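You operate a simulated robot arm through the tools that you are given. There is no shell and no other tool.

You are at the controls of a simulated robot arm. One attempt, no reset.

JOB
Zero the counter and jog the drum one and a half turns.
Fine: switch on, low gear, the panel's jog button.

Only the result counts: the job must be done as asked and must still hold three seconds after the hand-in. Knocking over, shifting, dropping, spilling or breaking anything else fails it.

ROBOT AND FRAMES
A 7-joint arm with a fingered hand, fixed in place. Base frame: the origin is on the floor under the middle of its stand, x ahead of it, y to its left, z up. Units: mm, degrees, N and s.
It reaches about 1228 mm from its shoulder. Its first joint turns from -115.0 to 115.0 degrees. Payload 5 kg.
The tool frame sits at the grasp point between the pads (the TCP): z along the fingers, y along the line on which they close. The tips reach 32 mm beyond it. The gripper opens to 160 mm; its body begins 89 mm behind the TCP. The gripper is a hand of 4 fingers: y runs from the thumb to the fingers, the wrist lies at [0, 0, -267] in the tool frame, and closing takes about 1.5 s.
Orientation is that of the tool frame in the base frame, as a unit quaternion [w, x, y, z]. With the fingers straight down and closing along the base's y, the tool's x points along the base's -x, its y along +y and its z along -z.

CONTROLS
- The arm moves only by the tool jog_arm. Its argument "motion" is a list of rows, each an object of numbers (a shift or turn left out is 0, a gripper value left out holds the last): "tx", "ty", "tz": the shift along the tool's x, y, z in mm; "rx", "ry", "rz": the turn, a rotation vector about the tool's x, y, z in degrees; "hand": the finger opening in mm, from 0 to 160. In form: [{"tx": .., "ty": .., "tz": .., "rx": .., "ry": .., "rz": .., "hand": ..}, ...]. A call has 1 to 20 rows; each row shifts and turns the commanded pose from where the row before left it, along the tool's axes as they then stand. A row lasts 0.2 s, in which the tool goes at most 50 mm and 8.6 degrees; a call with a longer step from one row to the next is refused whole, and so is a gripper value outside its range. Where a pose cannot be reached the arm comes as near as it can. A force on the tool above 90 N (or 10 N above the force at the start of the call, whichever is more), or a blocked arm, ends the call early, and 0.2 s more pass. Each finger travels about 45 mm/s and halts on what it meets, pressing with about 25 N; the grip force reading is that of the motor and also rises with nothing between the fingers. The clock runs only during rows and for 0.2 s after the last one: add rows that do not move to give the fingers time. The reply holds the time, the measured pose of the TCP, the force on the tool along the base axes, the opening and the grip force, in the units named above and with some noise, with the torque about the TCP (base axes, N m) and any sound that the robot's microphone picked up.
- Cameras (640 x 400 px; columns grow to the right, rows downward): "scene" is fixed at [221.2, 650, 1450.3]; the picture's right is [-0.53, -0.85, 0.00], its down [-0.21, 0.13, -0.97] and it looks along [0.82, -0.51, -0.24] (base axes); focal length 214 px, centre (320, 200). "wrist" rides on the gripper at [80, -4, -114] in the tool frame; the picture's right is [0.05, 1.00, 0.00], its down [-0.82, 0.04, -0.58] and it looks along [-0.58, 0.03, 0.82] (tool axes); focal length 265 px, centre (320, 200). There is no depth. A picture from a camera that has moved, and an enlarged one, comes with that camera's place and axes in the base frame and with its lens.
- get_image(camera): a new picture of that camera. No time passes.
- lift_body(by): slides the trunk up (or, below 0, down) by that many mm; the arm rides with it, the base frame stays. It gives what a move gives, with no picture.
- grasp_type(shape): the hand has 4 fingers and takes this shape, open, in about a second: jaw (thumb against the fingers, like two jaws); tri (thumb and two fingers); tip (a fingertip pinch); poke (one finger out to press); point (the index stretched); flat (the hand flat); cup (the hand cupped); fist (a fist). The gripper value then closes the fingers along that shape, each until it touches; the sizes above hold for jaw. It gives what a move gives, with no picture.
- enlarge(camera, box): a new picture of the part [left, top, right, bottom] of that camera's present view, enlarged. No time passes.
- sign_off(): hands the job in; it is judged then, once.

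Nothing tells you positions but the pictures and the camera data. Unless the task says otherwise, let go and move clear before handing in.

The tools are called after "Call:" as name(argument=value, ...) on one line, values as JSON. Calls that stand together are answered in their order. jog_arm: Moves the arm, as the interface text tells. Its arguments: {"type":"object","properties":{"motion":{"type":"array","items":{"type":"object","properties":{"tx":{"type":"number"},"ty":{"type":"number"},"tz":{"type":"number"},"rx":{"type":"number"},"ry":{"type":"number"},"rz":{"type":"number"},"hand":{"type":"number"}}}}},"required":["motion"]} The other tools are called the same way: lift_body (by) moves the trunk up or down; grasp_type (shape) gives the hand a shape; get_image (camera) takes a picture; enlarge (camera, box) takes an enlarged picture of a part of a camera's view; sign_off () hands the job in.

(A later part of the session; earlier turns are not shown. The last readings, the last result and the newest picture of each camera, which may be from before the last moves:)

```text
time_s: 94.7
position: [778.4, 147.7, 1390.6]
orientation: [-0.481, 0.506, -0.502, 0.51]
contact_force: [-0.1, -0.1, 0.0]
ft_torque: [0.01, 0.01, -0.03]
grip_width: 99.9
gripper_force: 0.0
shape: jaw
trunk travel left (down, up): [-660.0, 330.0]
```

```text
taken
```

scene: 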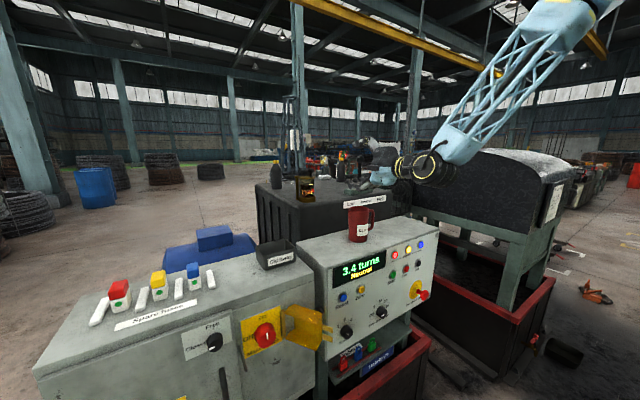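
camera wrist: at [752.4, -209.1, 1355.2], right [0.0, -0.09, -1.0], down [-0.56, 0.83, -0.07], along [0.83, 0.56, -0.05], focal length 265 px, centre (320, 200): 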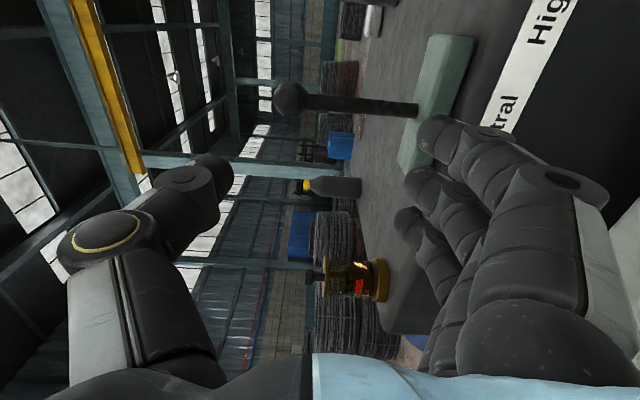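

The sweep works with the arm leaning forward now. I'll continue across to the lever's line.

Call:
jog_arm(motion=[{"tx": 30, "tz": 10}, {"tx": 30, "tz": 10}, {"tx": 30, "tz": 10}, {"tx": 30, "tz": 10}, {"tx": 30, "tz": 10}, {"tx": 30, "tz": 10}, {"tx": 30, "tz": 10}, {"tx": 30, "tz": 10}, {"tx": 30, "tz": 10}, {}])

Call:
jog_arm(motion=[{"rz": -8}, {"rz": -8}, {"rz": -8}, {"rz": -8}, {"rz": -8}, {"rz": -8}, {"rz": -8}, {"rz": -8}, {"rz": -8}, {"rz": -8}, {"rz": -6}, {}])

Call:
get_image(camera="wrist")

```text
time_s: 96.9
position: [809.0, 38.2, 1399.6]
orientation: [-0.479, 0.513, -0.502, 0.505]
contact_force: [0.7, -0.5, -0.3]
ft_torque: [0.0, -0.02, -0.01]
grip_width: 99.9
gripper_force: 0.0
shape: jaw
out of reach, approached as far as the arm can: row 4, 5, 6, 7, 8, 9
trunk travel left (down, up): [-660.0, 330.0]
```

```text
time_s: 99.5
position: [805.2, 2.5, 1412.5]
orientation: [-0.048, 0.711, -0.076, 0.697]
contact_force: [-0.3, -0.7, 0.4]
ft_torque: [0.0, -0.01, 0.0]
grip_width: 99.8
gripper_force: 0.1
shape: jaw
out of reach, approached as far as the arm can: row 1, 2
trunk travel left (down, up): [-660.0, 330.0]
```

```text
taken
camera wrist: at [692.7, -2.9, 1495.6], right [-0.04, -0.99, -0.12], down [-0.59, 0.12, -0.8], along [0.8, 0.04, -0.59], focal length 265 px, centre (320, 200)
```

wrist: 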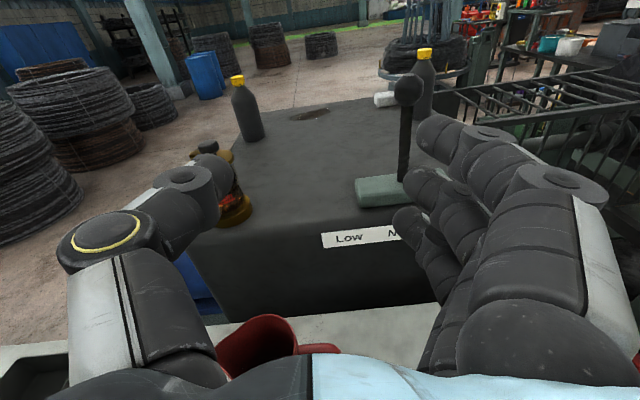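

I'm at (805, 3, 1412) with the straight orientation nearly back, but moving right is still resisted. I'll look at the arm's fold again to understand which joint is limiting.

Call:
get_image(camera="scene")

Call:
enlarge(camera="scene", box=[440, 0, 640, 200])

```text
taken
```

scene: 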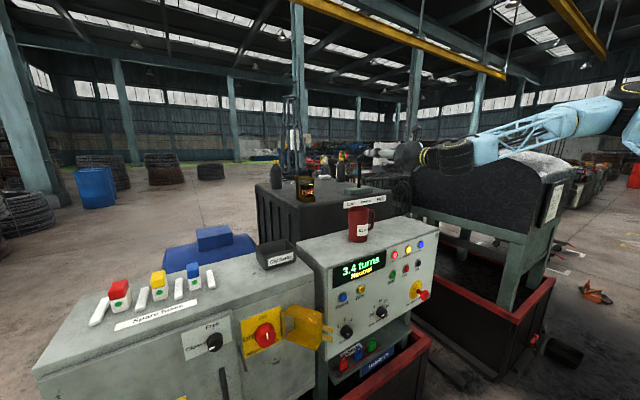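

```text
2.00 times, centred on (540, 100) of scene
camera zoom: at [221.2, 650.0, 1450.3], right [-0.53, -0.85, 0.0], down [-0.21, 0.13, -0.97], along [0.82, -0.51, -0.24], focal length 429 px, centre (-120, 400)
```

zoom: 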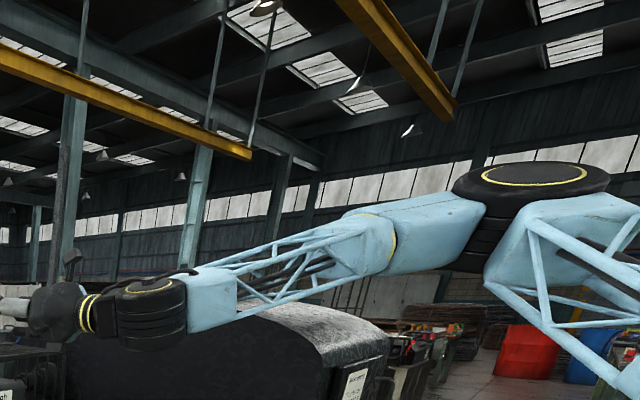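

The elbow has now swung out to the right side, a different posture. I'll straighten the small tilt and test moving right and forward from here.

Call:
jog_arm(motion=[{"ty": 20, "tz": 10}, {"ty": 20, "tz": 10}, {"ty": 20, "tz": 10}, {"ty": 20, "tz": 10}, {}])

Call:
get_image(camera="wrist")

```text
time_s: 100.7
position: [812.9, -17.2, 1409.2]
orientation: [-0.051, 0.715, -0.075, 0.694]
contact_force: [0.5, 0.3, 0.7]
ft_torque: [-0.01, -0.01, -0.01]
grip_width: 99.6
gripper_force: 0.0
shape: jaw
out of reach, approached as far as the arm can: row 2, 3, 4
trunk travel left (down, up): [-660.0, 330.0]
```

```text
taken
camera wrist: at [702.1, -22.3, 1493.5], right [-0.04, -0.99, -0.13], down [-0.6, 0.12, -0.79], along [0.8, 0.05, -0.6], focal length 265 px, centre (320, 200)
```

wrist: 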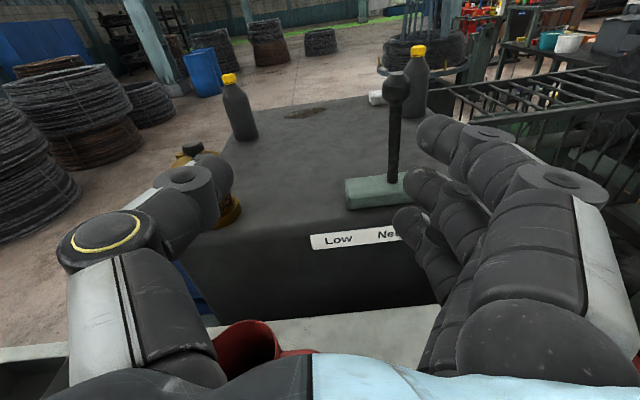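

The wrist is bent close to its limit because the elbow is out to the right. Pointing the hand forward-left should relieve that and suits pushing the lever left; I'll yaw about 35° to the left.

Call:
jog_arm(motion=[{"rx": 7}, {"rx": 7}, {"rx": 7}, {"rx": 7}, {"rx": 7}, {}])

Call:
jog_arm(motion=[{"ty": 25}, {"ty": 25}, {"ty": 25}, {"ty": 25}, {}])

Call:
get_image(camera="wrist")

Call:
enlarge(camera="scene", box=[440, 0, 640, 200])

```text
time_s: 102.1
position: [813.7, -17.6, 1410.6]
orientation: [-0.051, 0.715, -0.076, 0.694]
contact_force: [0.7, 0.8, -0.1]
ft_torque: [0.02, 0.02, 0.0]
grip_width: 99.6
gripper_force: 0.0
shape: jaw
out of reach, approached as far as the arm can: row 1, 2, 3, 4, 5
trunk travel left (down, up): [-660.0, 330.0]
```

```text
time_s: 103.3
position: [810.9, -44.6, 1405.9]
orientation: [-0.05, 0.716, -0.076, 0.692]
contact_force: [-0.3, -0.3, 0.0]
ft_torque: [-0.02, 0.03, -0.02]
grip_width: 99.9
gripper_force: 0.0
shape: jaw
out of reach, approached as far as the arm can: row 2, 3, 4
trunk travel left (down, up): [-660.0, 330.0]
```

```text
taken
camera wrist: at [699.7, -48.7, 1489.9], right [-0.04, -0.99, -0.13], down [-0.6, 0.12, -0.79], along [0.8, 0.05, -0.6], focal length 265 px, centre (320, 200)
```

wrist: 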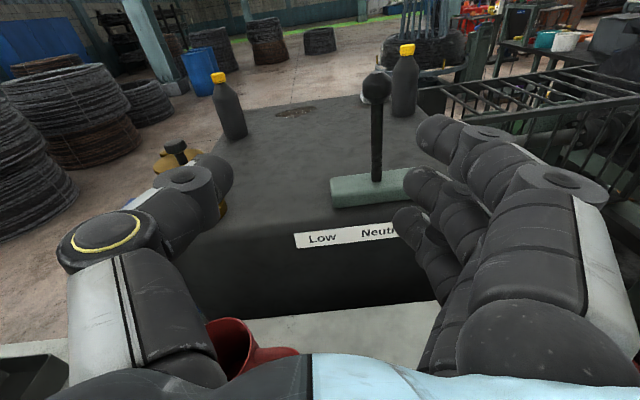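

```text
2.00 times, centred on (540, 100) of scene
camera zoom: at [221.2, 650.0, 1450.3], right [-0.53, -0.85, 0.0], down [-0.21, 0.13, -0.97], along [0.82, -0.51, -0.24], focal length 429 px, centre (-120, 400)
```

zoom: 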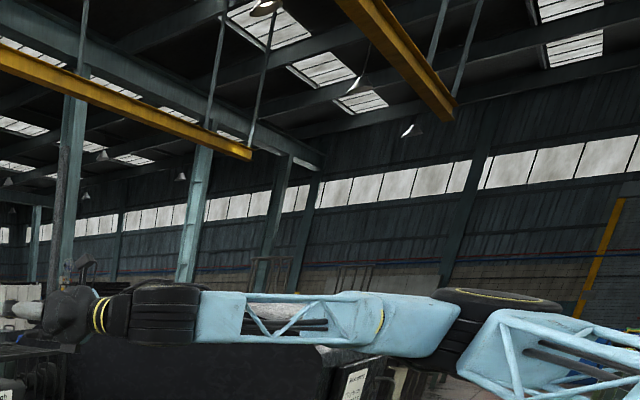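

Yaw is blocked in this roll, so a wrist joint is at its stop. I'll roll a quarter turn back (thumb up), then try the yaw again.

Call:
jog_arm(motion=[{"rz": 8}, {"rz": 8}, {"rz": 8}, {"rz": 8}, {"rz": 8}, {"rz": 8}, {"rz": 8}, {"rz": 8}, {"rz": 8}, {"rz": 8}, {"rz": 8}, {}])

Call:
jog_arm(motion=[{"ry": -7}, {"ry": -7}, {"ry": -7}, {}])

Call:
jog_arm(motion=[{"tx": 20}, {"tx": 20}, {"tx": 20}, {"tx": 20}, {}])

Call:
enlarge(camera="scene", box=[440, 0, 640, 200])

```text
time_s: 105.9
position: [810.5, -45.1, 1406.5]
orientation: [0.517, -0.462, 0.551, -0.464]
contact_force: [0.9, -0.6, -1.2]
ft_torque: [0.01, 0.02, 0.02]
grip_width: 100.3
gripper_force: 0.0
shape: jaw
trunk travel left (down, up): [-660.0, 330.0]
```

```text
time_s: 106.9
position: [810.6, -44.0, 1406.6]
orientation: [0.61, -0.539, 0.447, -0.372]
contact_force: [0.3, 0.4, 0.5]
ft_torque: [-0.02, 0.03, 0.05]
grip_width: 99.9
gripper_force: 0.1
shape: jaw
trunk travel left (down, up): [-660.0, 330.0]
```

```text
time_s: 108.1
position: [836.7, -120.2, 1395.2]
orientation: [0.61, -0.538, 0.447, -0.373]
contact_force: [-0.1, -0.1, 0.2]
ft_torque: [0.04, -0.03, 0.01]
grip_width: 99.7
gripper_force: 0.0
shape: jaw
trunk travel left (down, up): [-660.0, 330.0]
```

```text
2.00 times, centred on (540, 100) of scene
camera zoom: at [221.2, 650.0, 1450.3], right [-0.53, -0.85, 0.0], down [-0.21, 0.13, -0.97], along [0.82, -0.51, -0.24], focal length 429 px, centre (-120, 400)
```

zoom: 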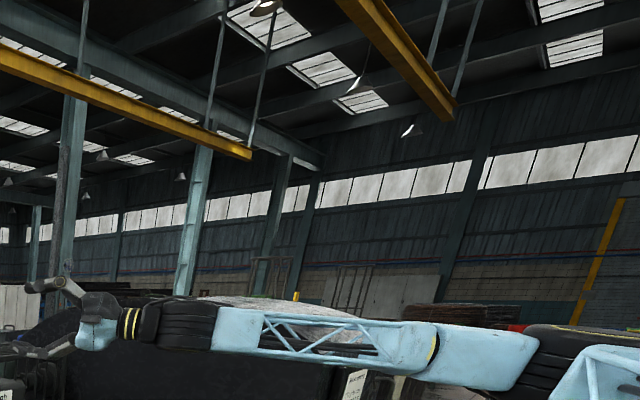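

Free motion is restored: the hand is at (837, −120, 1395), thumb up, pointing forward-left about 19°. I'll close the fingers into a compact beak and come up on the right side of the lever, to push it left with the side of the hand.

Call:
jog_arm(motion=[{"tx": 38, "hand": 20}, {"tx": 38}, {"tx": 38}, {"tx": 37}, {"tz": 35}, {"tz": 35}, {"tz": 35}, {"tz": 30}, {}])

Call:
get_image(camera="wrist")

Call:
enlarge(camera="scene", box=[320, 110, 480, 210])

```text
time_s: 110.1
position: [1010.9, -217.0, 1376.5]
orientation: [0.609, -0.538, 0.447, -0.373]
contact_force: [1.3, 0.2, 0.2]
ft_torque: [0.02, -0.01, 0.04]
grip_width: 20.6
gripper_force: 0.0
shape: jaw
trunk travel left (down, up): [-660.0, 330.0]
```

```text
taken
camera wrist: at [929.1, -327.6, 1367.0], right [-0.01, 0.09, -1.0], down [-0.81, 0.58, 0.06], along [0.59, 0.81, 0.07], focal length 265 px, centre (320, 200)
```

wrist: 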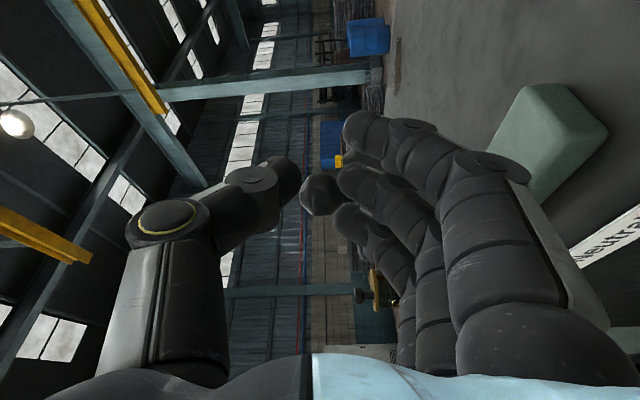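

```text
4.00 times, centred on (400, 160) of scene
camera zoom: at [221.2, 650.0, 1450.3], right [-0.53, -0.85, 0.0], down [-0.21, 0.13, -0.97], along [0.82, -0.51, -0.24], focal length 858 px, centre (0, 360)
```

zoom: 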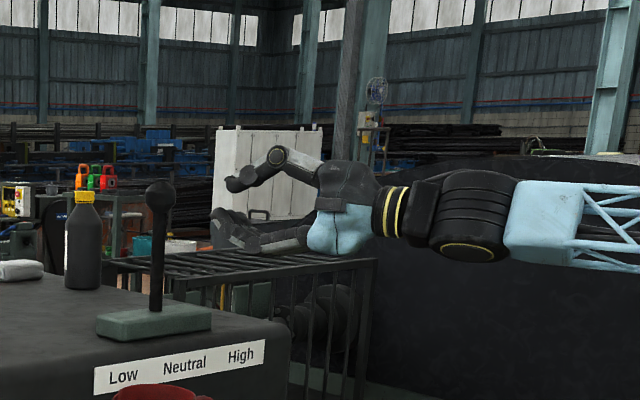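

Re-triangulating from this side view puts the lever ball at about (1083, −129, 1384) with a ball radius near 20 mm. I'll shift a little right and go forward so the fingers' left side is next to the lever.

Call:
jog_arm(motion=[{"tx": 18}, {"tz": 30}, {"tz": 30}, {"tz": 30}, {}])

Call:
get_image(camera="wrist")

Call:
enlarge(camera="scene", box=[320, 140, 420, 205])

```text
time_s: 111.3
position: [1102.0, -205.2, 1374.6]
orientation: [0.61, -0.538, 0.447, -0.372]
contact_force: [0.6, -0.2, 0.0]
ft_torque: [0.02, 0.03, 0.07]
grip_width: 20.7
gripper_force: 0.1
shape: jaw
trunk travel left (down, up): [-660.0, 330.0]
```

```text
taken
camera wrist: at [1020.9, -315.8, 1365.6], right [-0.01, 0.09, -1.0], down [-0.81, 0.58, 0.06], along [0.59, 0.81, 0.07], focal length 265 px, centre (320, 200)
```

wrist: 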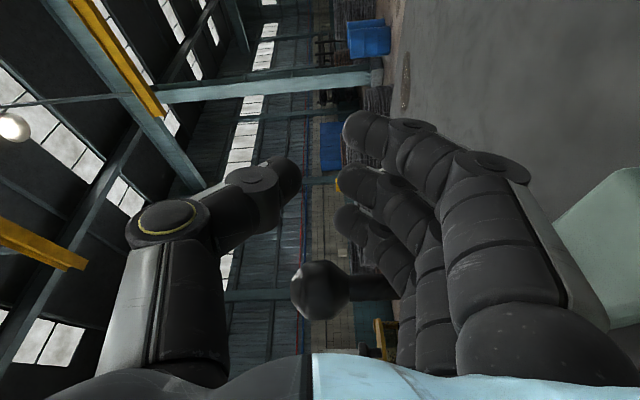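

```text
6.15 times, centred on (370, 172) of scene
camera zoom: at [221.2, 650.0, 1450.3], right [-0.53, -0.85, 0.0], down [-0.21, 0.13, -0.97], along [0.82, -0.51, -0.24], focal length 1320 px, centre (12, 369)
```

zoom: 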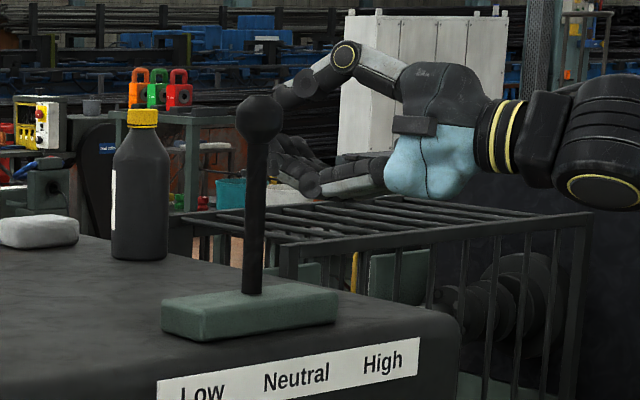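

The lever is directly to the left of the fingers. I'll push left in small steps and watch the display and the lever.

Call:
jog_arm(motion=[{"tx": -9.36, "ty": 1.43, "tz": 3.23}, {"tx": -9.36, "ty": 1.43, "tz": 3.23}, {"tx": -9.36, "ty": 1.43, "tz": 3.23}, {"tx": -9.36, "ty": 1.43, "tz": 3.23}, {"tx": -9.36, "ty": 1.43, "tz": 3.23}, {}])

Call:
enlarge(camera="scene", box=[320, 150, 420, 285])

Call:
get_image(camera="wrist")

```text
time_s: 112.7
position: [1103.4, -154.4, 1374.9]
orientation: [0.61, -0.539, 0.446, -0.372]
contact_force: [-0.1, 0.8, -0.7]
ft_torque: [0.01, 0.05, -0.01]
grip_width: 20.4
gripper_force: 0.0
shape: jaw
trunk travel left (down, up): [-660.0, 330.0]
```

```text
2.96 times, centred on (370, 218) of scene
camera zoom: at [221.2, 650.0, 1450.3], right [-0.53, -0.85, 0.0], down [-0.21, 0.13, -0.97], along [0.82, -0.51, -0.24], focal length 636 px, centre (172, 148)
```

zoom: 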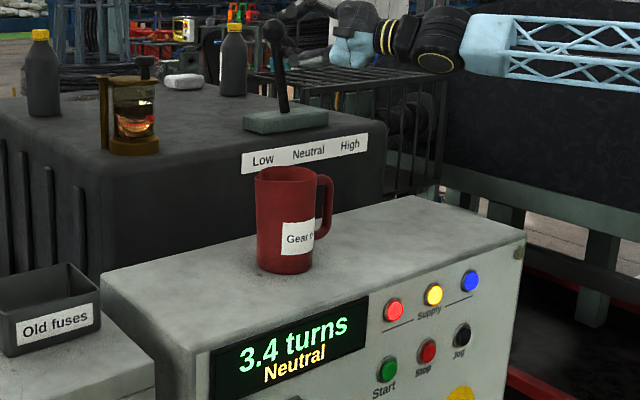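

```text
taken
camera wrist: at [1021.6, -264.9, 1365.7], right [-0.01, 0.09, -1.0], down [-0.81, 0.58, 0.06], along [0.58, 0.81, 0.07], focal length 265 px, centre (320, 200)
```

wrist: 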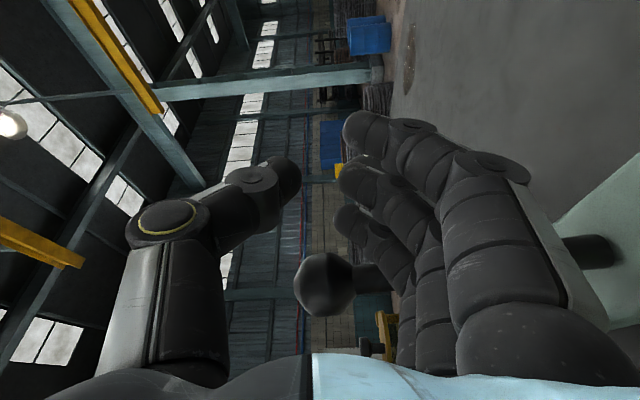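

The lever is tilting toward Low with almost no force; the display still says Neutral. I'll keep pushing in steps.

Call:
jog_arm(motion=[{"tx": -9.36, "ty": 1.43, "tz": 3.23}, {"tx": -9.36, "ty": 1.43, "tz": 3.23}, {}])

Call:
enlarge(camera="scene", box=[320, 150, 420, 285])

Call:
jog_arm(motion=[{"tx": -9.36, "ty": 1.43, "tz": 3.23}, {"tx": -4.68, "ty": 0.71, "tz": 1.6}, {}])

Call:
enlarge(camera="scene", box=[320, 150, 420, 285])

```text
time_s: 113.5
position: [1103.5, -133.5, 1374.6]
orientation: [0.609, -0.538, 0.447, -0.373]
contact_force: [-0.1, 0.1, 0.1]
ft_torque: [0.03, 0.03, 0.0]
grip_width: 20.6
gripper_force: 0.1
shape: jaw
trunk travel left (down, up): [-660.0, 330.0]
```

```text
2.96 times, centred on (370, 218) of scene
camera zoom: at [221.2, 650.0, 1450.3], right [-0.53, -0.85, 0.0], down [-0.21, 0.13, -0.97], along [0.82, -0.51, -0.24], focal length 636 px, centre (172, 148)
```

zoom: 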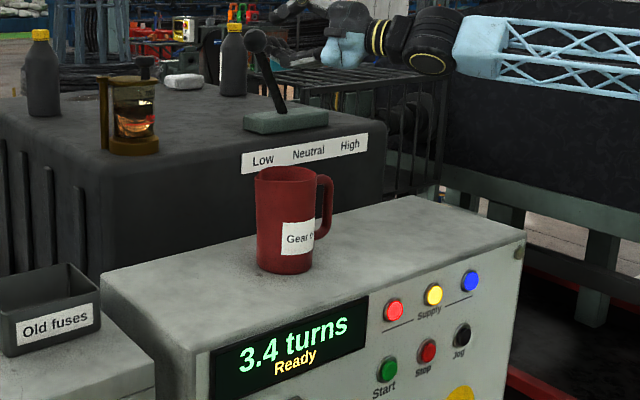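

```text
time_s: 114.3
position: [1104.0, -118.2, 1375.0]
orientation: [0.609, -0.538, 0.448, -0.373]
contact_force: [-0.7, -1.4, 0.6]
ft_torque: [-0.04, 0.0, 0.06]
grip_width: 20.3
gripper_force: 0.0
shape: jaw
trunk travel left (down, up): [-660.0, 330.0]
```

```text
2.96 times, centred on (370, 218) of scene
camera zoom: at [221.2, 650.0, 1450.3], right [-0.53, -0.85, 0.0], down [-0.21, 0.13, -0.97], along [0.82, -0.51, -0.24], focal length 636 px, centre (172, 148)
```

zoom: 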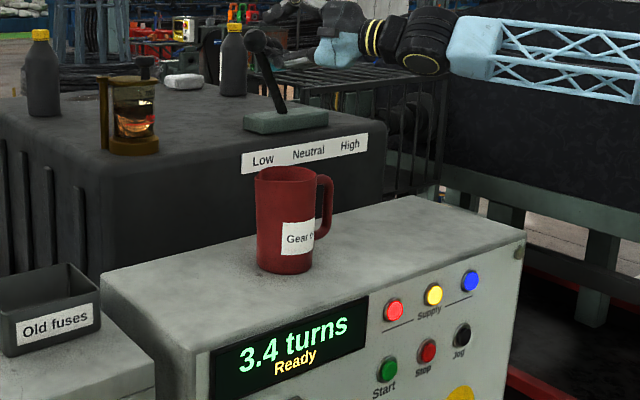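

The display now reads "3.4 turns / Ready": the lever is in Low. I'll back the hand off to the right and withdraw, then check that it stays.

Call:
jog_arm(motion=[{"tx": 25}, {"tx": 30}, {"tx": 25}, {"tz": -35}, {"tz": -45}, {"tz": -45}, {"tz": -45}, {"tz": -45}, {"tz": -45}])

Call:
enlarge(camera="scene", box=[320, 150, 420, 285])

Call:
get_image(camera="scene")

```text
time_s: 116.3
position: [881.4, -280.6, 1359.7]
orientation: [0.61, -0.539, 0.447, -0.371]
contact_force: [-0.2, -0.9, 0.9]
ft_torque: [0.01, 0.02, -0.01]
grip_width: 20.2
gripper_force: 0.0
shape: jaw
trunk travel left (down, up): [-660.0, 330.0]
```

```text
2.96 times, centred on (370, 218) of scene
camera zoom: at [221.2, 650.0, 1450.3], right [-0.53, -0.85, 0.0], down [-0.21, 0.13, -0.97], along [0.82, -0.51, -0.24], focal length 636 px, centre (172, 148)
```

zoom: 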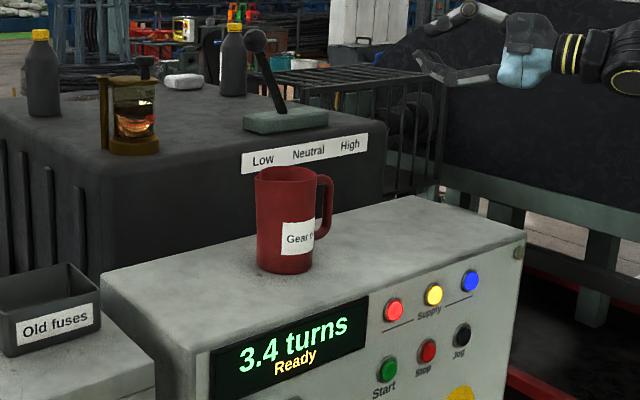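

```text
taken
```

scene: 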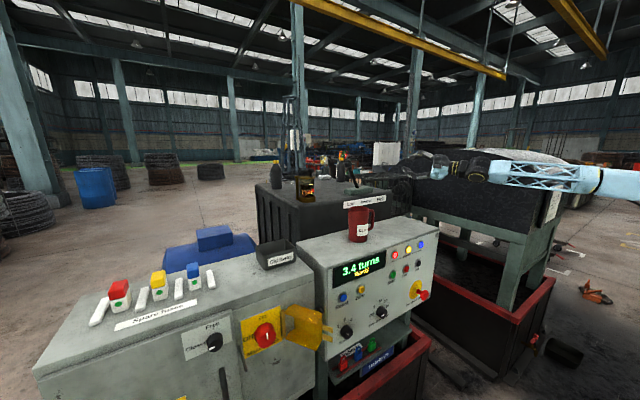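

Low gear holds and the panel reads Ready. Next are the Zero and Jog buttons, so I'll pull the hand back in front of the machine.

Call:
jog_arm(motion=[{"tx": -12.9, "ty": 1, "tz": -37.9}, {"tx": -12.9, "ty": 1, "tz": -37.9}, {"tx": -12.9, "ty": 1, "tz": -37.9}, {"tx": -12.9, "ty": 1, "tz": -37.9}, {"tx": -12.9, "ty": 1, "tz": -37.9}, {"tx": -12.9, "ty": 1, "tz": -37.9}, {"tx": -12.9, "ty": 1, "tz": -37.9}, {}])

Call:
get_image(camera="scene")

```text
time_s: 118.3
position: [639.4, -223.9, 1362.9]
orientation: [0.622, -0.558, 0.423, -0.35]
contact_force: [1.0, 0.0, 0.4]
ft_torque: [0.05, -0.04, 0.05]
grip_width: 20.4
gripper_force: 0.1
shape: jaw
out of reach, approached as far as the arm can: row 7
trunk travel left (down, up): [-660.0, 330.0]
stopped in row 8: the arm was blocked; the commanded pose is now the measured one
```

```text
taken
```

scene: 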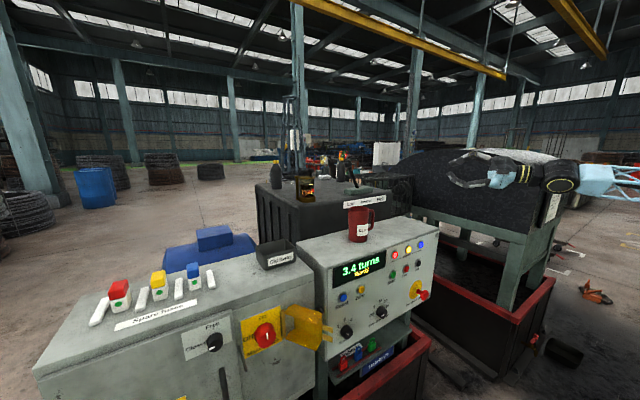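

The hand is too folded to retreat further at this height, but I can descend in front of the panel from x≈639, clear of the E-stop. I'll lower in steps and check.

Call:
jog_arm(motion=[{"tx": 5.4, "ty": 39.6, "tz": -0.8}, {"tx": 5.4, "ty": 39.6, "tz": -0.8}, {"tx": 5.4, "ty": 39.6, "tz": -0.8}, {"tx": 5.4, "ty": 39.6, "tz": -0.8}, {}])

Call:
get_image(camera="scene")

```text
time_s: 119.5
position: [641.0, -219.9, 1203.6]
orientation: [0.624, -0.559, 0.42, -0.348]
contact_force: [-0.2, -0.6, -0.3]
ft_torque: [0.01, 0.0, -0.02]
grip_width: 20.3
gripper_force: 0.1
shape: jaw
trunk travel left (down, up): [-660.0, 330.0]
```

```text
taken
```

scene: 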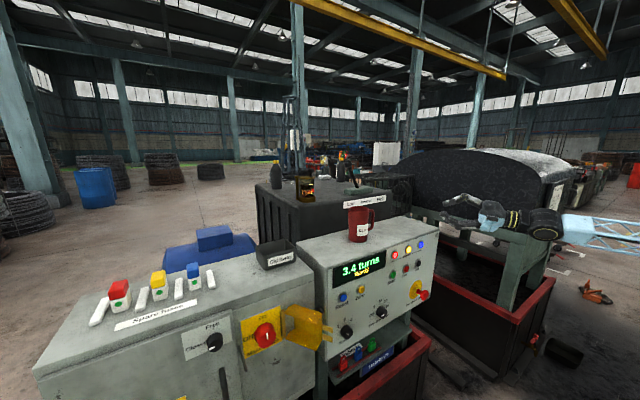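

Descending works. I'll back off to x≈600, go down to about z≈1050 and take out most of the yaw.

Call:
jog_arm(motion=[{"tx": -15.9, "ty": 1.5, "tz": -36.7}, {"tx": 5.4, "ty": 39.6, "tz": -0.8}, {"tx": 5.4, "ty": 39.6, "tz": -0.8}, {"tx": 5.4, "ty": 39.6, "tz": -0.8}, {"tx": 4, "ty": 29.6, "tz": -0.6}, {}])

Call:
jog_arm(motion=[{"ry": 6}, {"ry": 6}, {"ry": 6}, {"ry": 5}, {}])

Call:
get_image(camera="wrist")

Call:
get_image(camera="scene")

```text
time_s: 121.1
position: [607.1, -198.0, 1052.7]
orientation: [0.631, -0.568, 0.41, -0.335]
contact_force: [0.6, -0.1, 0.5]
ft_torque: [-0.03, 0.0, 0.05]
grip_width: 20.1
gripper_force: 0.1
shape: jaw
out of reach, approached as far as the arm can: row 1
trunk travel left (down, up): [-660.0, 330.0]
stopped in row 6: the arm was blocked; the commanded pose is now the measured one
```

```text
time_s: 121.8
position: [655.5, -250.5, 1048.9]
orientation: [-0.486, 0.639, -0.441, 0.401]
contact_force: [-0.6, -1.2, 0.0]
ft_torque: [0.0, -0.01, 0.03]
grip_width: 19.9
gripper_force: 0.1
shape: jaw
out of reach, approached as far as the arm can: row 1, 2
trunk travel left (down, up): [-660.0, 330.0]
stopped in row 3: the arm was blocked; the commanded pose is now the measured one
```

```text
taken
camera wrist: at [571.1, -355.0, 1083.3], right [-0.16, -0.19, -0.97], down [-0.79, 0.62, 0.01], along [0.6, 0.76, -0.24], focal length 265 px, centre (320, 200)
```

wrist: 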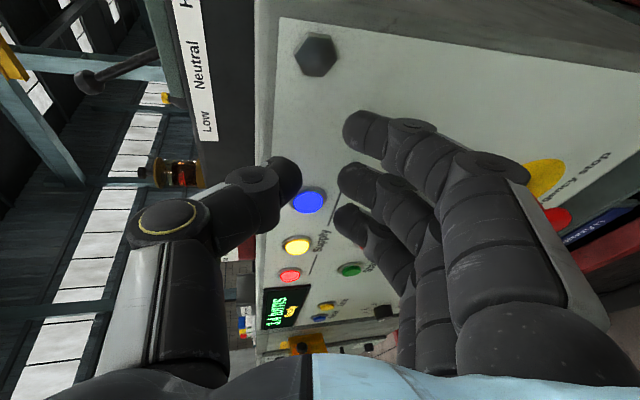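

```text
taken
```

scene: 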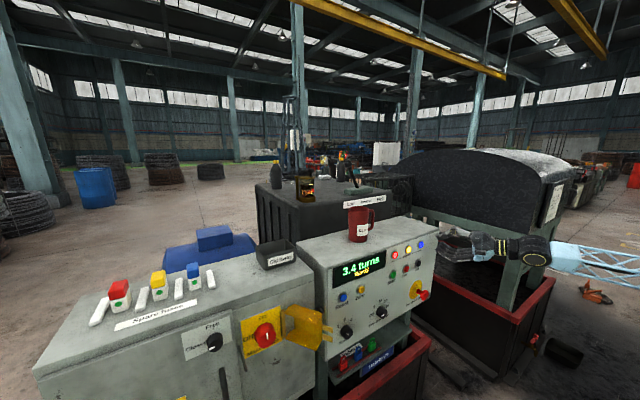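

The arm keeps rearranging itself near this folded range; nothing has been touched. Raising the trunk so the arm hangs down more should give it room, so I'll lift first and then lower the hand gently.

Call:
lift_body(by=160)

Call:
jog_arm(motion=[{"tz": -20}, {"ry": 5}, {"ry": 5}, {}])

Call:
get_image(camera="scene")

```text
time_s: 123.7
position: [655.1, -249.3, 1213.4]
orientation: [-0.49, 0.637, -0.441, 0.401]
contact_force: [1.4, -0.6, -0.3]
ft_torque: [0.03, 0.01, 0.02]
grip_width: 20.1
gripper_force: 0.0
shape: jaw
trunk travel left (down, up): [-820.0, 170.0]
```

```text
time_s: 124.7
position: [642.5, -243.6, 1221.3]
orientation: [-0.423, 0.643, -0.449, 0.453]
contact_force: [-0.3, 0.7, 0.2]
ft_torque: [0.01, -0.01, 0.01]
grip_width: 20.1
gripper_force: 0.0
shape: jaw
trunk travel left (down, up): [-820.0, 170.0]
```

```text
taken
```

scene: 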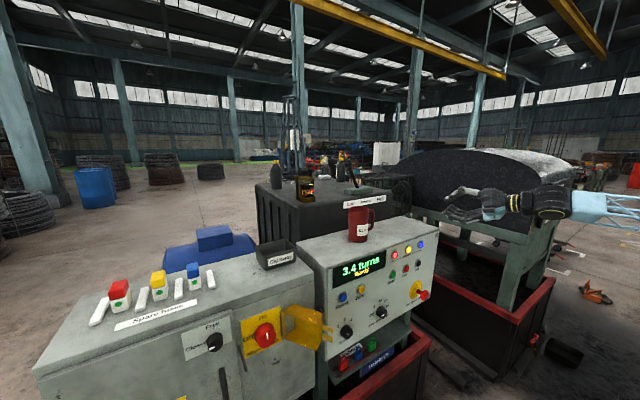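

Motion is free again. I'll straighten the hand to point straight at the panel here, above and in front of it.

Call:
jog_arm(motion=[{"rx": 4.2, "ry": 3.2, "rz": 4.3}, {"rx": 4.2, "ry": 3.2, "rz": 4.3}, {"rx": 4.2, "ry": 3.2, "rz": 4.3}, {}])

```text
time_s: 125.1
position: [648.2, -260.1, 1219.7]
orientation: [-0.397, 0.653, -0.442, 0.471]
contact_force: [-0.4, 0.2, 0.8]
ft_torque: [0.01, 0.02, 0.0]
grip_width: 20.3
gripper_force: 0.1
shape: jaw
out of reach, approached as far as the arm can: row 1
trunk travel left (down, up): [-820.0, 170.0]
stopped in row 1: the arm was blocked; the commanded pose is now the measured one
```

The arm reports being blocked. A tall narrow crop at the picture's edge shows past the frame, so I'll use that to see the arm's whole posture.

Call:
enlarge(camera="scene", box=[636, 0, 640, 400])

```text
1.00 times, centred on (638, 200) of scene (not enlarged: the box is as wide or as high as the picture)
camera zoom: at [221.2, 650.0, 1450.3], right [-0.53, -0.85, 0.0], down [-0.21, 0.13, -0.97], along [0.82, -0.51, -0.24], focal length 214 px, centre (2, 200)
```

zoom: 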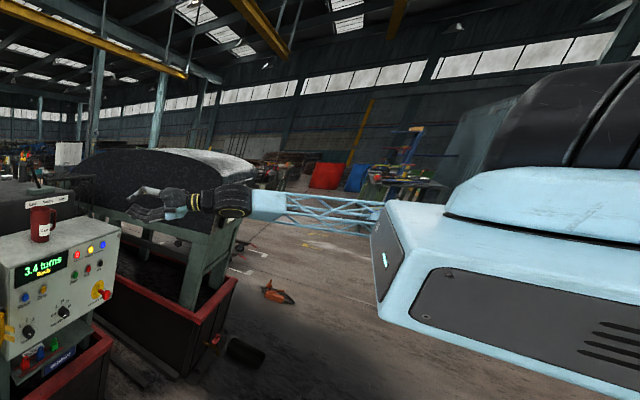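

Now I can see the robot's own trunk box: the forearm runs down its right side and can't cross it with the hand level. Tilting the hand nose-down should carry the forearm up and away, so I'll pitch it about 20° down.

Call:
jog_arm(motion=[{"rx": -5}, {"rx": -5}, {"rx": -5}, {"rx": -5}, {}])

Call:
enlarge(camera="scene", box=[636, 0, 640, 400])

Call:
get_image(camera="wrist")

```text
time_s: 126.3
position: [645.2, -267.3, 1220.5]
orientation: [-0.276, 0.707, -0.522, 0.388]
contact_force: [-0.5, -1.1, -0.3]
ft_torque: [-0.01, -0.01, -0.02]
grip_width: 20.2
gripper_force: 0.1
shape: jaw
trunk travel left (down, up): [-820.0, 170.0]
```

```text
1.00 times, centred on (638, 200) of scene (not enlarged: the box is as wide or as high as the picture)
camera zoom: at [221.2, 650.0, 1450.3], right [-0.53, -0.85, 0.0], down [-0.21, 0.13, -0.97], along [0.82, -0.51, -0.24], focal length 214 px, centre (2, 200)
```

zoom: 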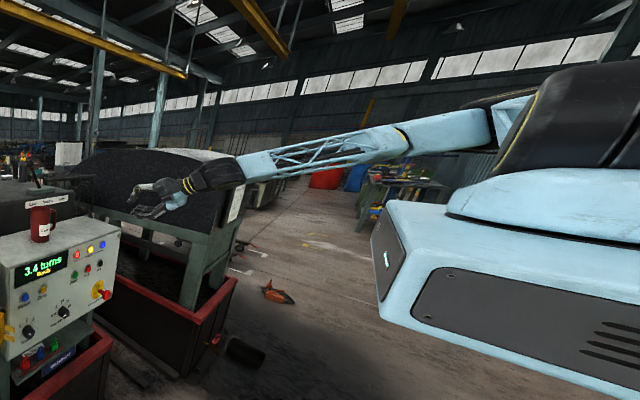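

```text
taken
camera wrist: at [563.9, -339.8, 1306.9], right [-0.52, -0.35, -0.78], down [-0.63, 0.77, 0.07], along [0.58, 0.53, -0.62], focal length 265 px, centre (320, 200)
```

wrist: 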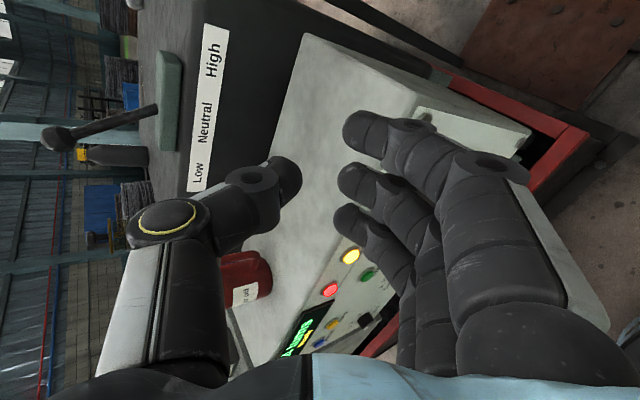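

Much better: the arm now comes down from above with the elbow high, and the hand is level in yaw, pitched down 33°. I'll sweep left toward the Zero button at this safe height.

Call:
jog_arm(motion=[{"tx": -28.6, "ty": -9, "tz": -0.4}, {"tx": -28.6, "ty": -9, "tz": -0.4}, {"tx": -28.6, "ty": -9, "tz": -0.4}, {"tx": -28.6, "ty": -9, "tz": -0.4}, {"tx": -28.6, "ty": -9, "tz": -0.4}, {"tx": -28.6, "ty": -9, "tz": -0.4}, {}])

Call:
enlarge(camera="scene", box=[636, 0, 640, 400])

```text
time_s: 127.9
position: [645.4, -88.5, 1219.2]
orientation: [-0.277, 0.707, -0.523, 0.387]
contact_force: [0.0, -0.3, 0.7]
ft_torque: [-0.01, -0.03, -0.05]
grip_width: 20.2
gripper_force: 0.0
shape: jaw
trunk travel left (down, up): [-820.0, 170.0]
```

```text
1.00 times, centred on (638, 200) of scene (not enlarged: the box is as wide or as high as the picture)
camera zoom: at [221.2, 650.0, 1450.3], right [-0.53, -0.85, 0.0], down [-0.21, 0.13, -0.97], along [0.82, -0.51, -0.24], focal length 214 px, centre (2, 200)
```

zoom: 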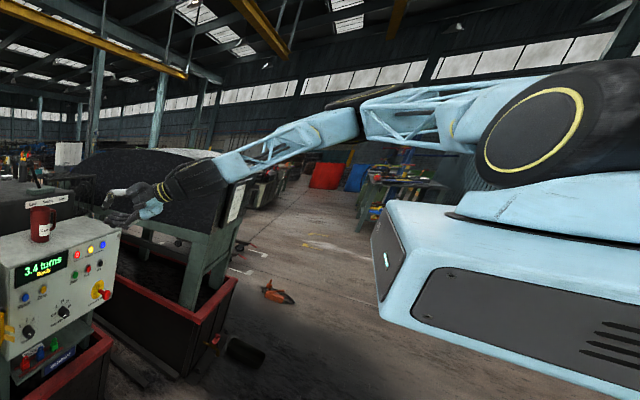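

Smooth all the way. I'll continue left to be above and in front of the Zero button.

Call:
jog_arm(motion=[{"tx": -28.6, "ty": -9, "tz": -0.4}, {"tx": -28.6, "ty": -9, "tz": -0.4}, {"tx": -28.6, "ty": -9, "tz": -0.4}, {"tx": -28.6, "ty": -9, "tz": -0.4}, {"tx": -28.6, "ty": -9, "tz": -0.4}, {"tx": -28.6, "ty": -9, "tz": -0.4}, {"tx": -28.6, "ty": -9, "tz": -0.4}, {"tx": -28.6, "ty": -9, "tz": -0.4}, {}])

Call:
get_image(camera="wrist")

Call:
enlarge(camera="scene", box=[636, 0, 640, 400])

```text
time_s: 129.9
position: [646.4, 154.1, 1220.8]
orientation: [-0.277, 0.707, -0.522, 0.388]
contact_force: [0.5, -0.4, -0.2]
ft_torque: [0.03, 0.02, 0.02]
grip_width: 20.1
gripper_force: 0.0
shape: jaw
trunk travel left (down, up): [-820.0, 170.0]
```

```text
taken
camera wrist: at [563.8, 81.4, 1306.8], right [-0.52, -0.35, -0.78], down [-0.63, 0.77, 0.07], along [0.58, 0.53, -0.62], focal length 265 px, centre (320, 200)
```

wrist: 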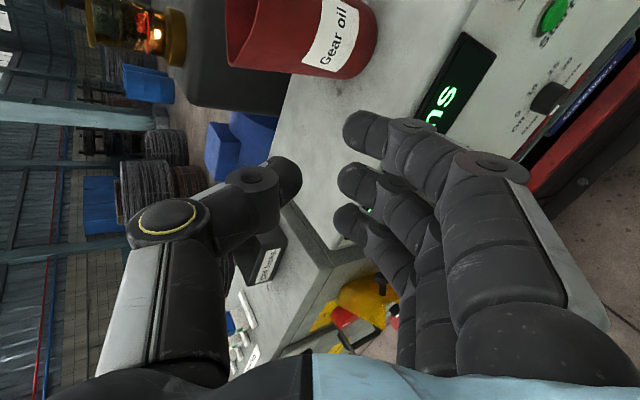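

```text
1.00 times, centred on (638, 200) of scene (not enlarged: the box is as wide or as high as the picture)
camera zoom: at [221.2, 650.0, 1450.3], right [-0.53, -0.85, 0.0], down [-0.21, 0.13, -0.97], along [0.82, -0.51, -0.24], focal length 214 px, centre (2, 200)
```

zoom: 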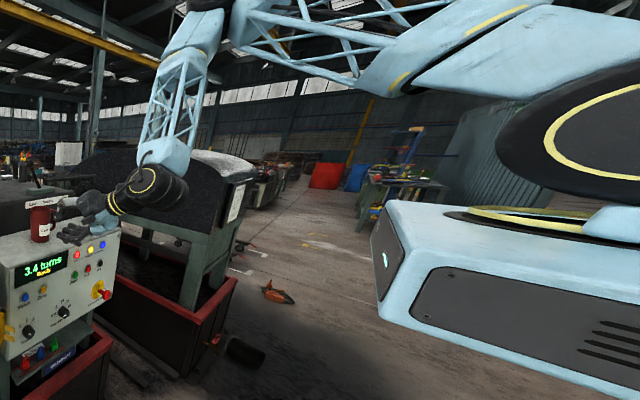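

The arm is now in an excellent posture with the elbow up. I'll roll so the camera sits on top (thumb left) and switch to the poking hand.

Call:
jog_arm(motion=[{"tz": -10}, {"rz": -8}, {"rz": -8}, {"rz": -8}, {"rz": -8}, {"rz": -8}, {"rz": -8}, {"rz": -8}, {"rz": -8}, {"rz": -8}, {}])

Call:
grasp_type(shape="poke")

Call:
get_image(camera="wrist")

Call:
get_image(camera="scene")

```text
time_s: 132.3
position: [636.9, 153.3, 1225.3]
orientation: [0.004, 0.88, -0.005, 0.476]
contact_force: [-0.4, 0.9, 0.2]
ft_torque: [0.02, 0.02, 0.01]
grip_width: 20.0
gripper_force: 0.1
shape: jaw
trunk travel left (down, up): [-820.0, 170.0]
```

```text
time_s: 133.2
position: [637.6, 154.3, 1225.2]
orientation: [0.004, 0.879, -0.006, 0.477]
contact_force: [0.9, -0.4, -1.1]
ft_torque: [-0.01, -0.01, -0.02]
grip_width: 0.2
gripper_force: 0.0
shape: poke
trunk travel left (down, up): [-820.0, 170.0]
```

```text
taken
camera wrist: at [585.3, 160.7, 1355.0], right [0.01, -1.0, 0.04], down [-0.93, -0.03, -0.37], along [0.37, -0.04, -0.93], focal length 265 px, centre (320, 200)
```

wrist: 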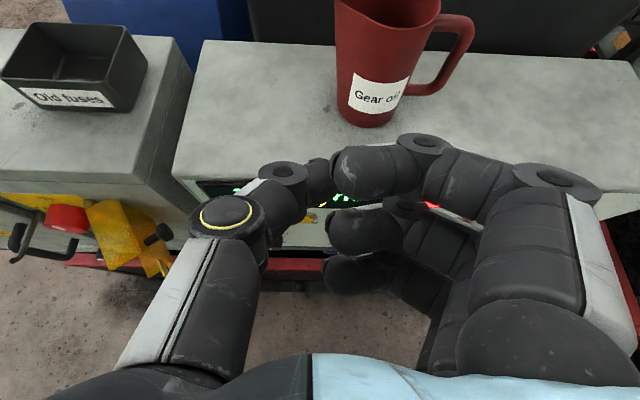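

```text
taken
```

scene: 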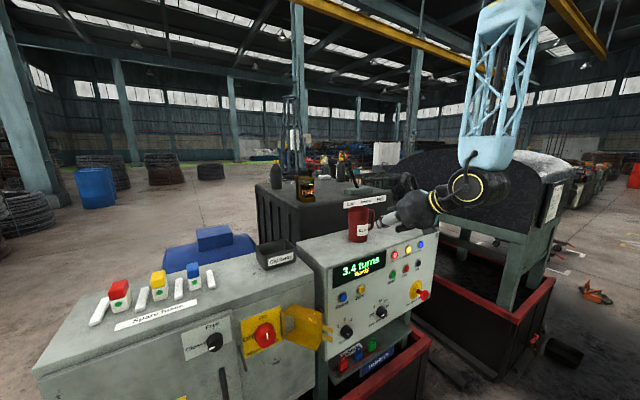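

Zero triangulates to about (714, 169.5, 945). I'll level the hand a little and come down in front of it, staying about 50 mm off the panel.

Call:
jog_arm(motion=[{"ry": 5}, {"ry": 5}, {"tx": -40.5, "tz": 17.2, "ty": -4}, {"tx": -40.5, "tz": 17.2, "ty": -4}, {"tx": -40.5, "tz": 17.2, "ty": -4}, {"tx": -40.5, "tz": 17.2, "ty": -4}, {"tx": -40.5, "tz": 17.2, "ty": -2}, {}])

Call:
get_image(camera="wrist")

Call:
get_image(camera="scene")

```text
time_s: 135.0
position: [635.0, 167.6, 1006.3]
orientation: [0.005, 0.834, -0.006, 0.551]
contact_force: [-0.4, -0.5, 0.2]
ft_torque: [0.02, 0.02, 0.01]
grip_width: 0.0
gripper_force: 0.1
shape: poke
trunk travel left (down, up): [-820.0, 170.0]
```

```text
taken
camera wrist: at [562.0, 175.8, 1124.3], right [0.0, -1.0, 0.05], down [-0.85, -0.03, -0.52], along [0.53, -0.04, -0.85], focal length 265 px, centre (320, 200)
```

wrist: 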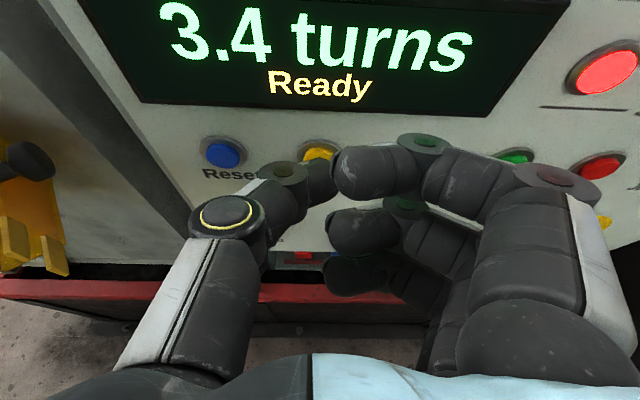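

```text
taken
```

scene: 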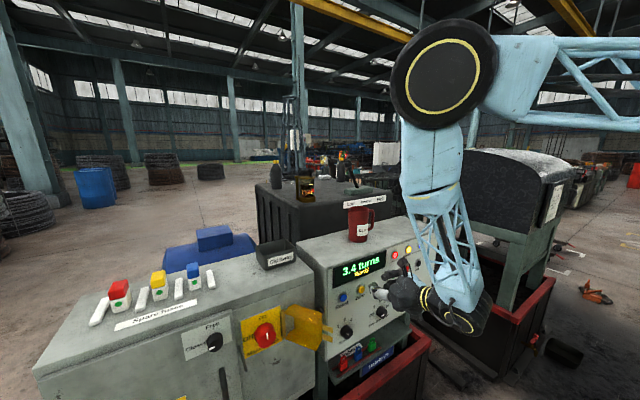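

The display is readable from here: "3.4 turns / Ready", and Zero is just beyond the thumb. I'll bring the thumb tip to about 20 mm in front of the Zero button and check from both cameras.

Call:
jog_arm(motion=[{"tx": -18, "tz": 22, "ty": -2}, {"tx": -18.7, "tz": 24, "ty": -1.9}, {}])

Call:
enlarge(camera="scene", box=[325, 265, 405, 325])

Call:
enlarge(camera="wrist", box=[200, 60, 440, 240])

```text
time_s: 135.8
position: [664.5, 172.3, 953.8]
orientation: [0.005, 0.834, -0.006, 0.552]
contact_force: [0.3, -0.3, -0.6]
ft_torque: [0.01, 0.02, -0.02]
grip_width: 0.0
gripper_force: 0.1
shape: poke
trunk travel left (down, up): [-820.0, 170.0]
```

```text
6.67 times, centred on (365, 295) of scene
camera zoom: at [221.2, 650.0, 1450.3], right [-0.53, -0.85, 0.0], down [-0.21, 0.13, -0.97], along [0.82, -0.51, -0.24], focal length 1430 px, centre (20, -433)
```

zoom: 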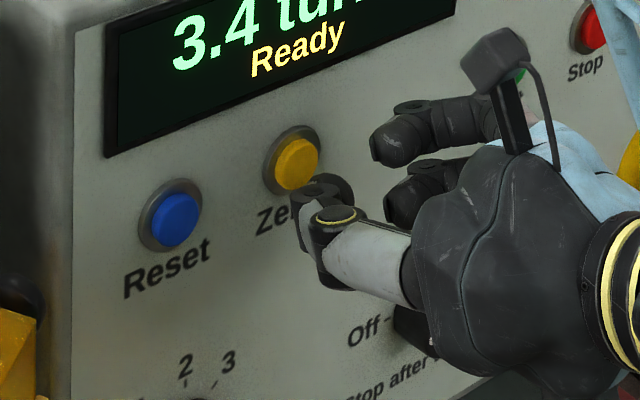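

```text
2.22 times, centred on (320, 150) of wrist
camera zoom: at [591.2, 180.0, 1072.6], right [0.01, -1.0, 0.05], down [-0.85, -0.03, -0.52], along [0.53, -0.04, -0.85], focal length 590 px, centre (320, 311)
```

zoom: 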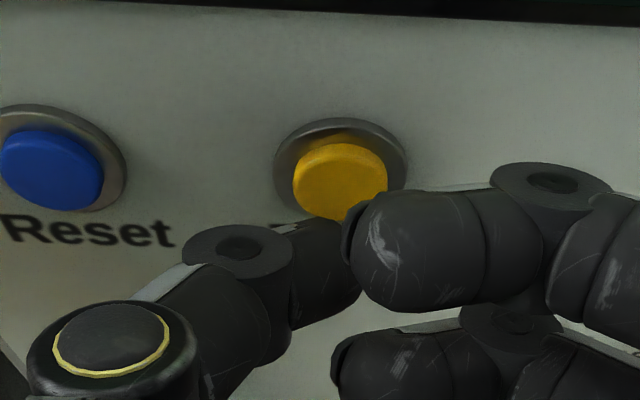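

The thumb tip is roughly at (687, 163, 945), lined up with Zero a few mm beyond. I'll advance gently toward the button.

Call:
jog_arm(motion=[{"tx": 2.3, "tz": 5.5, "ty": -1}, {"tx": 2.3, "tz": 5.5, "ty": -1}, {"tx": 1.95, "tz": 4.6}, {}])

Call:
enlarge(camera="scene", box=[325, 250, 405, 310])

Call:
enlarge(camera="wrist", box=[200, 0, 440, 240])

```text
time_s: 136.8
position: [680.8, 175.1, 953.3]
orientation: [0.005, 0.835, -0.006, 0.551]
contact_force: [-3.8, -0.3, -0.9]
ft_torque: [0.02, 0.02, -0.08]
grip_width: 0.2
gripper_force: 0.1
shape: poke
trunk travel left (down, up): [-820.0, 170.0]
heard: click
```

```text
6.67 times, centred on (365, 280) of scene
camera zoom: at [221.2, 650.0, 1450.3], right [-0.53, -0.85, 0.0], down [-0.21, 0.13, -0.97], along [0.82, -0.51, -0.24], focal length 1430 px, centre (20, -333)
```

zoom: 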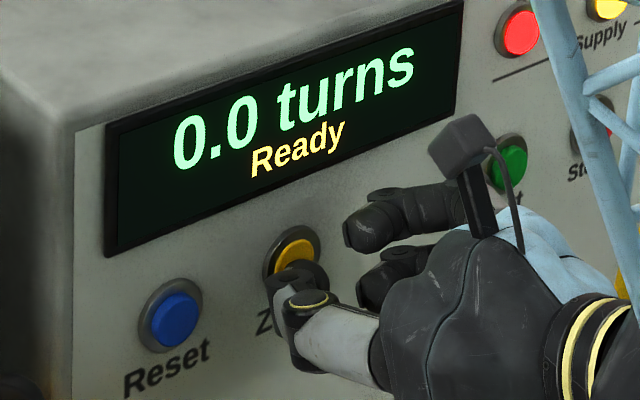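

```text
1.67 times, centred on (320, 120) of wrist
camera zoom: at [607.5, 182.8, 1071.7], right [0.01, -1.0, 0.05], down [-0.85, -0.03, -0.52], along [0.52, -0.04, -0.85], focal length 442 px, centre (320, 333)
```

zoom: 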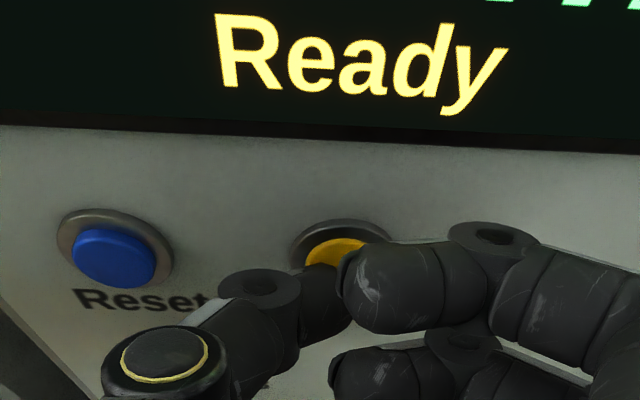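

Counter zeroed: "0.0 turns / Ready" with a click. I'll back off 40 mm and slide right, well clear of Start and Stop, to the Jog button.

Call:
jog_arm(motion=[{"tx": -7.8, "tz": -18.4}, {"tx": -7.8, "tz": -18.4}, {"ty": 40}, {"ty": 40}, {"ty": 40}, {"ty": 40}, {"ty": 40}, {"ty": 40}, {"ty": 40}, {"ty": 40}, {"ty": 18}, {}])

Call:
get_image(camera="wrist")

Call:
enlarge(camera="scene", box=[340, 220, 450, 310])

```text
time_s: 139.1
position: [687.2, -95.0, 1003.9]
orientation: [-0.044, 0.803, -0.038, 0.593]
contact_force: [-19.0, 2.4, -1.3]
ft_torque: [0.0, 0.06, -0.01]
grip_width: 0.2
gripper_force: 0.1
shape: poke
trunk travel left (down, up): [-820.0, 170.0]
stopped in row 11: the arm was blocked; the commanded pose is now the measured one
```

```text
taken
camera wrist: at [601.5, -101.2, 1114.2], right [0.01, -1.0, -0.07], down [-0.79, 0.04, -0.61], along [0.61, 0.06, -0.79], focal length 265 px, centre (320, 200)
```

wrist: 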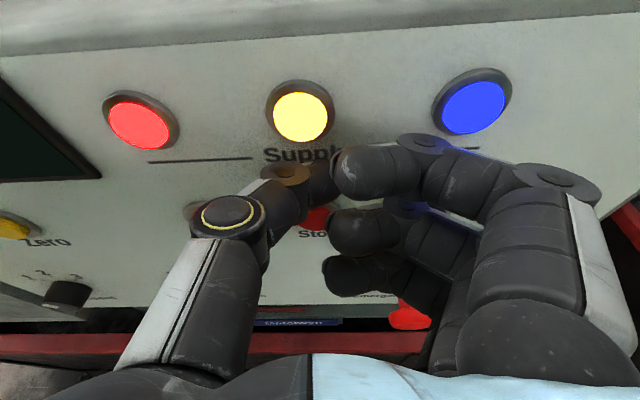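

```text
4.44 times, centred on (395, 265) of scene
camera zoom: at [221.2, 650.0, 1450.3], right [-0.53, -0.85, 0.0], down [-0.21, 0.13, -0.97], along [0.82, -0.51, -0.24], focal length 953 px, centre (-13, -89)
```

zoom: 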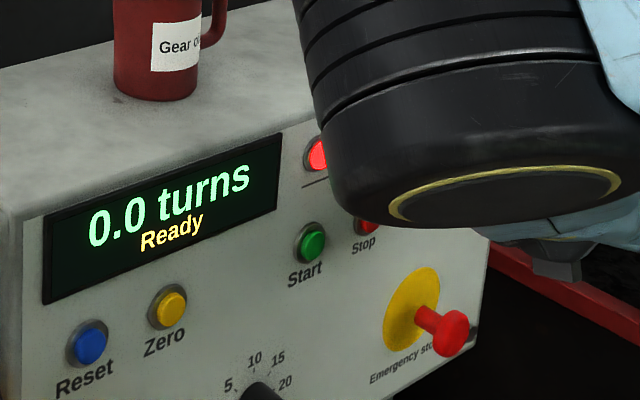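

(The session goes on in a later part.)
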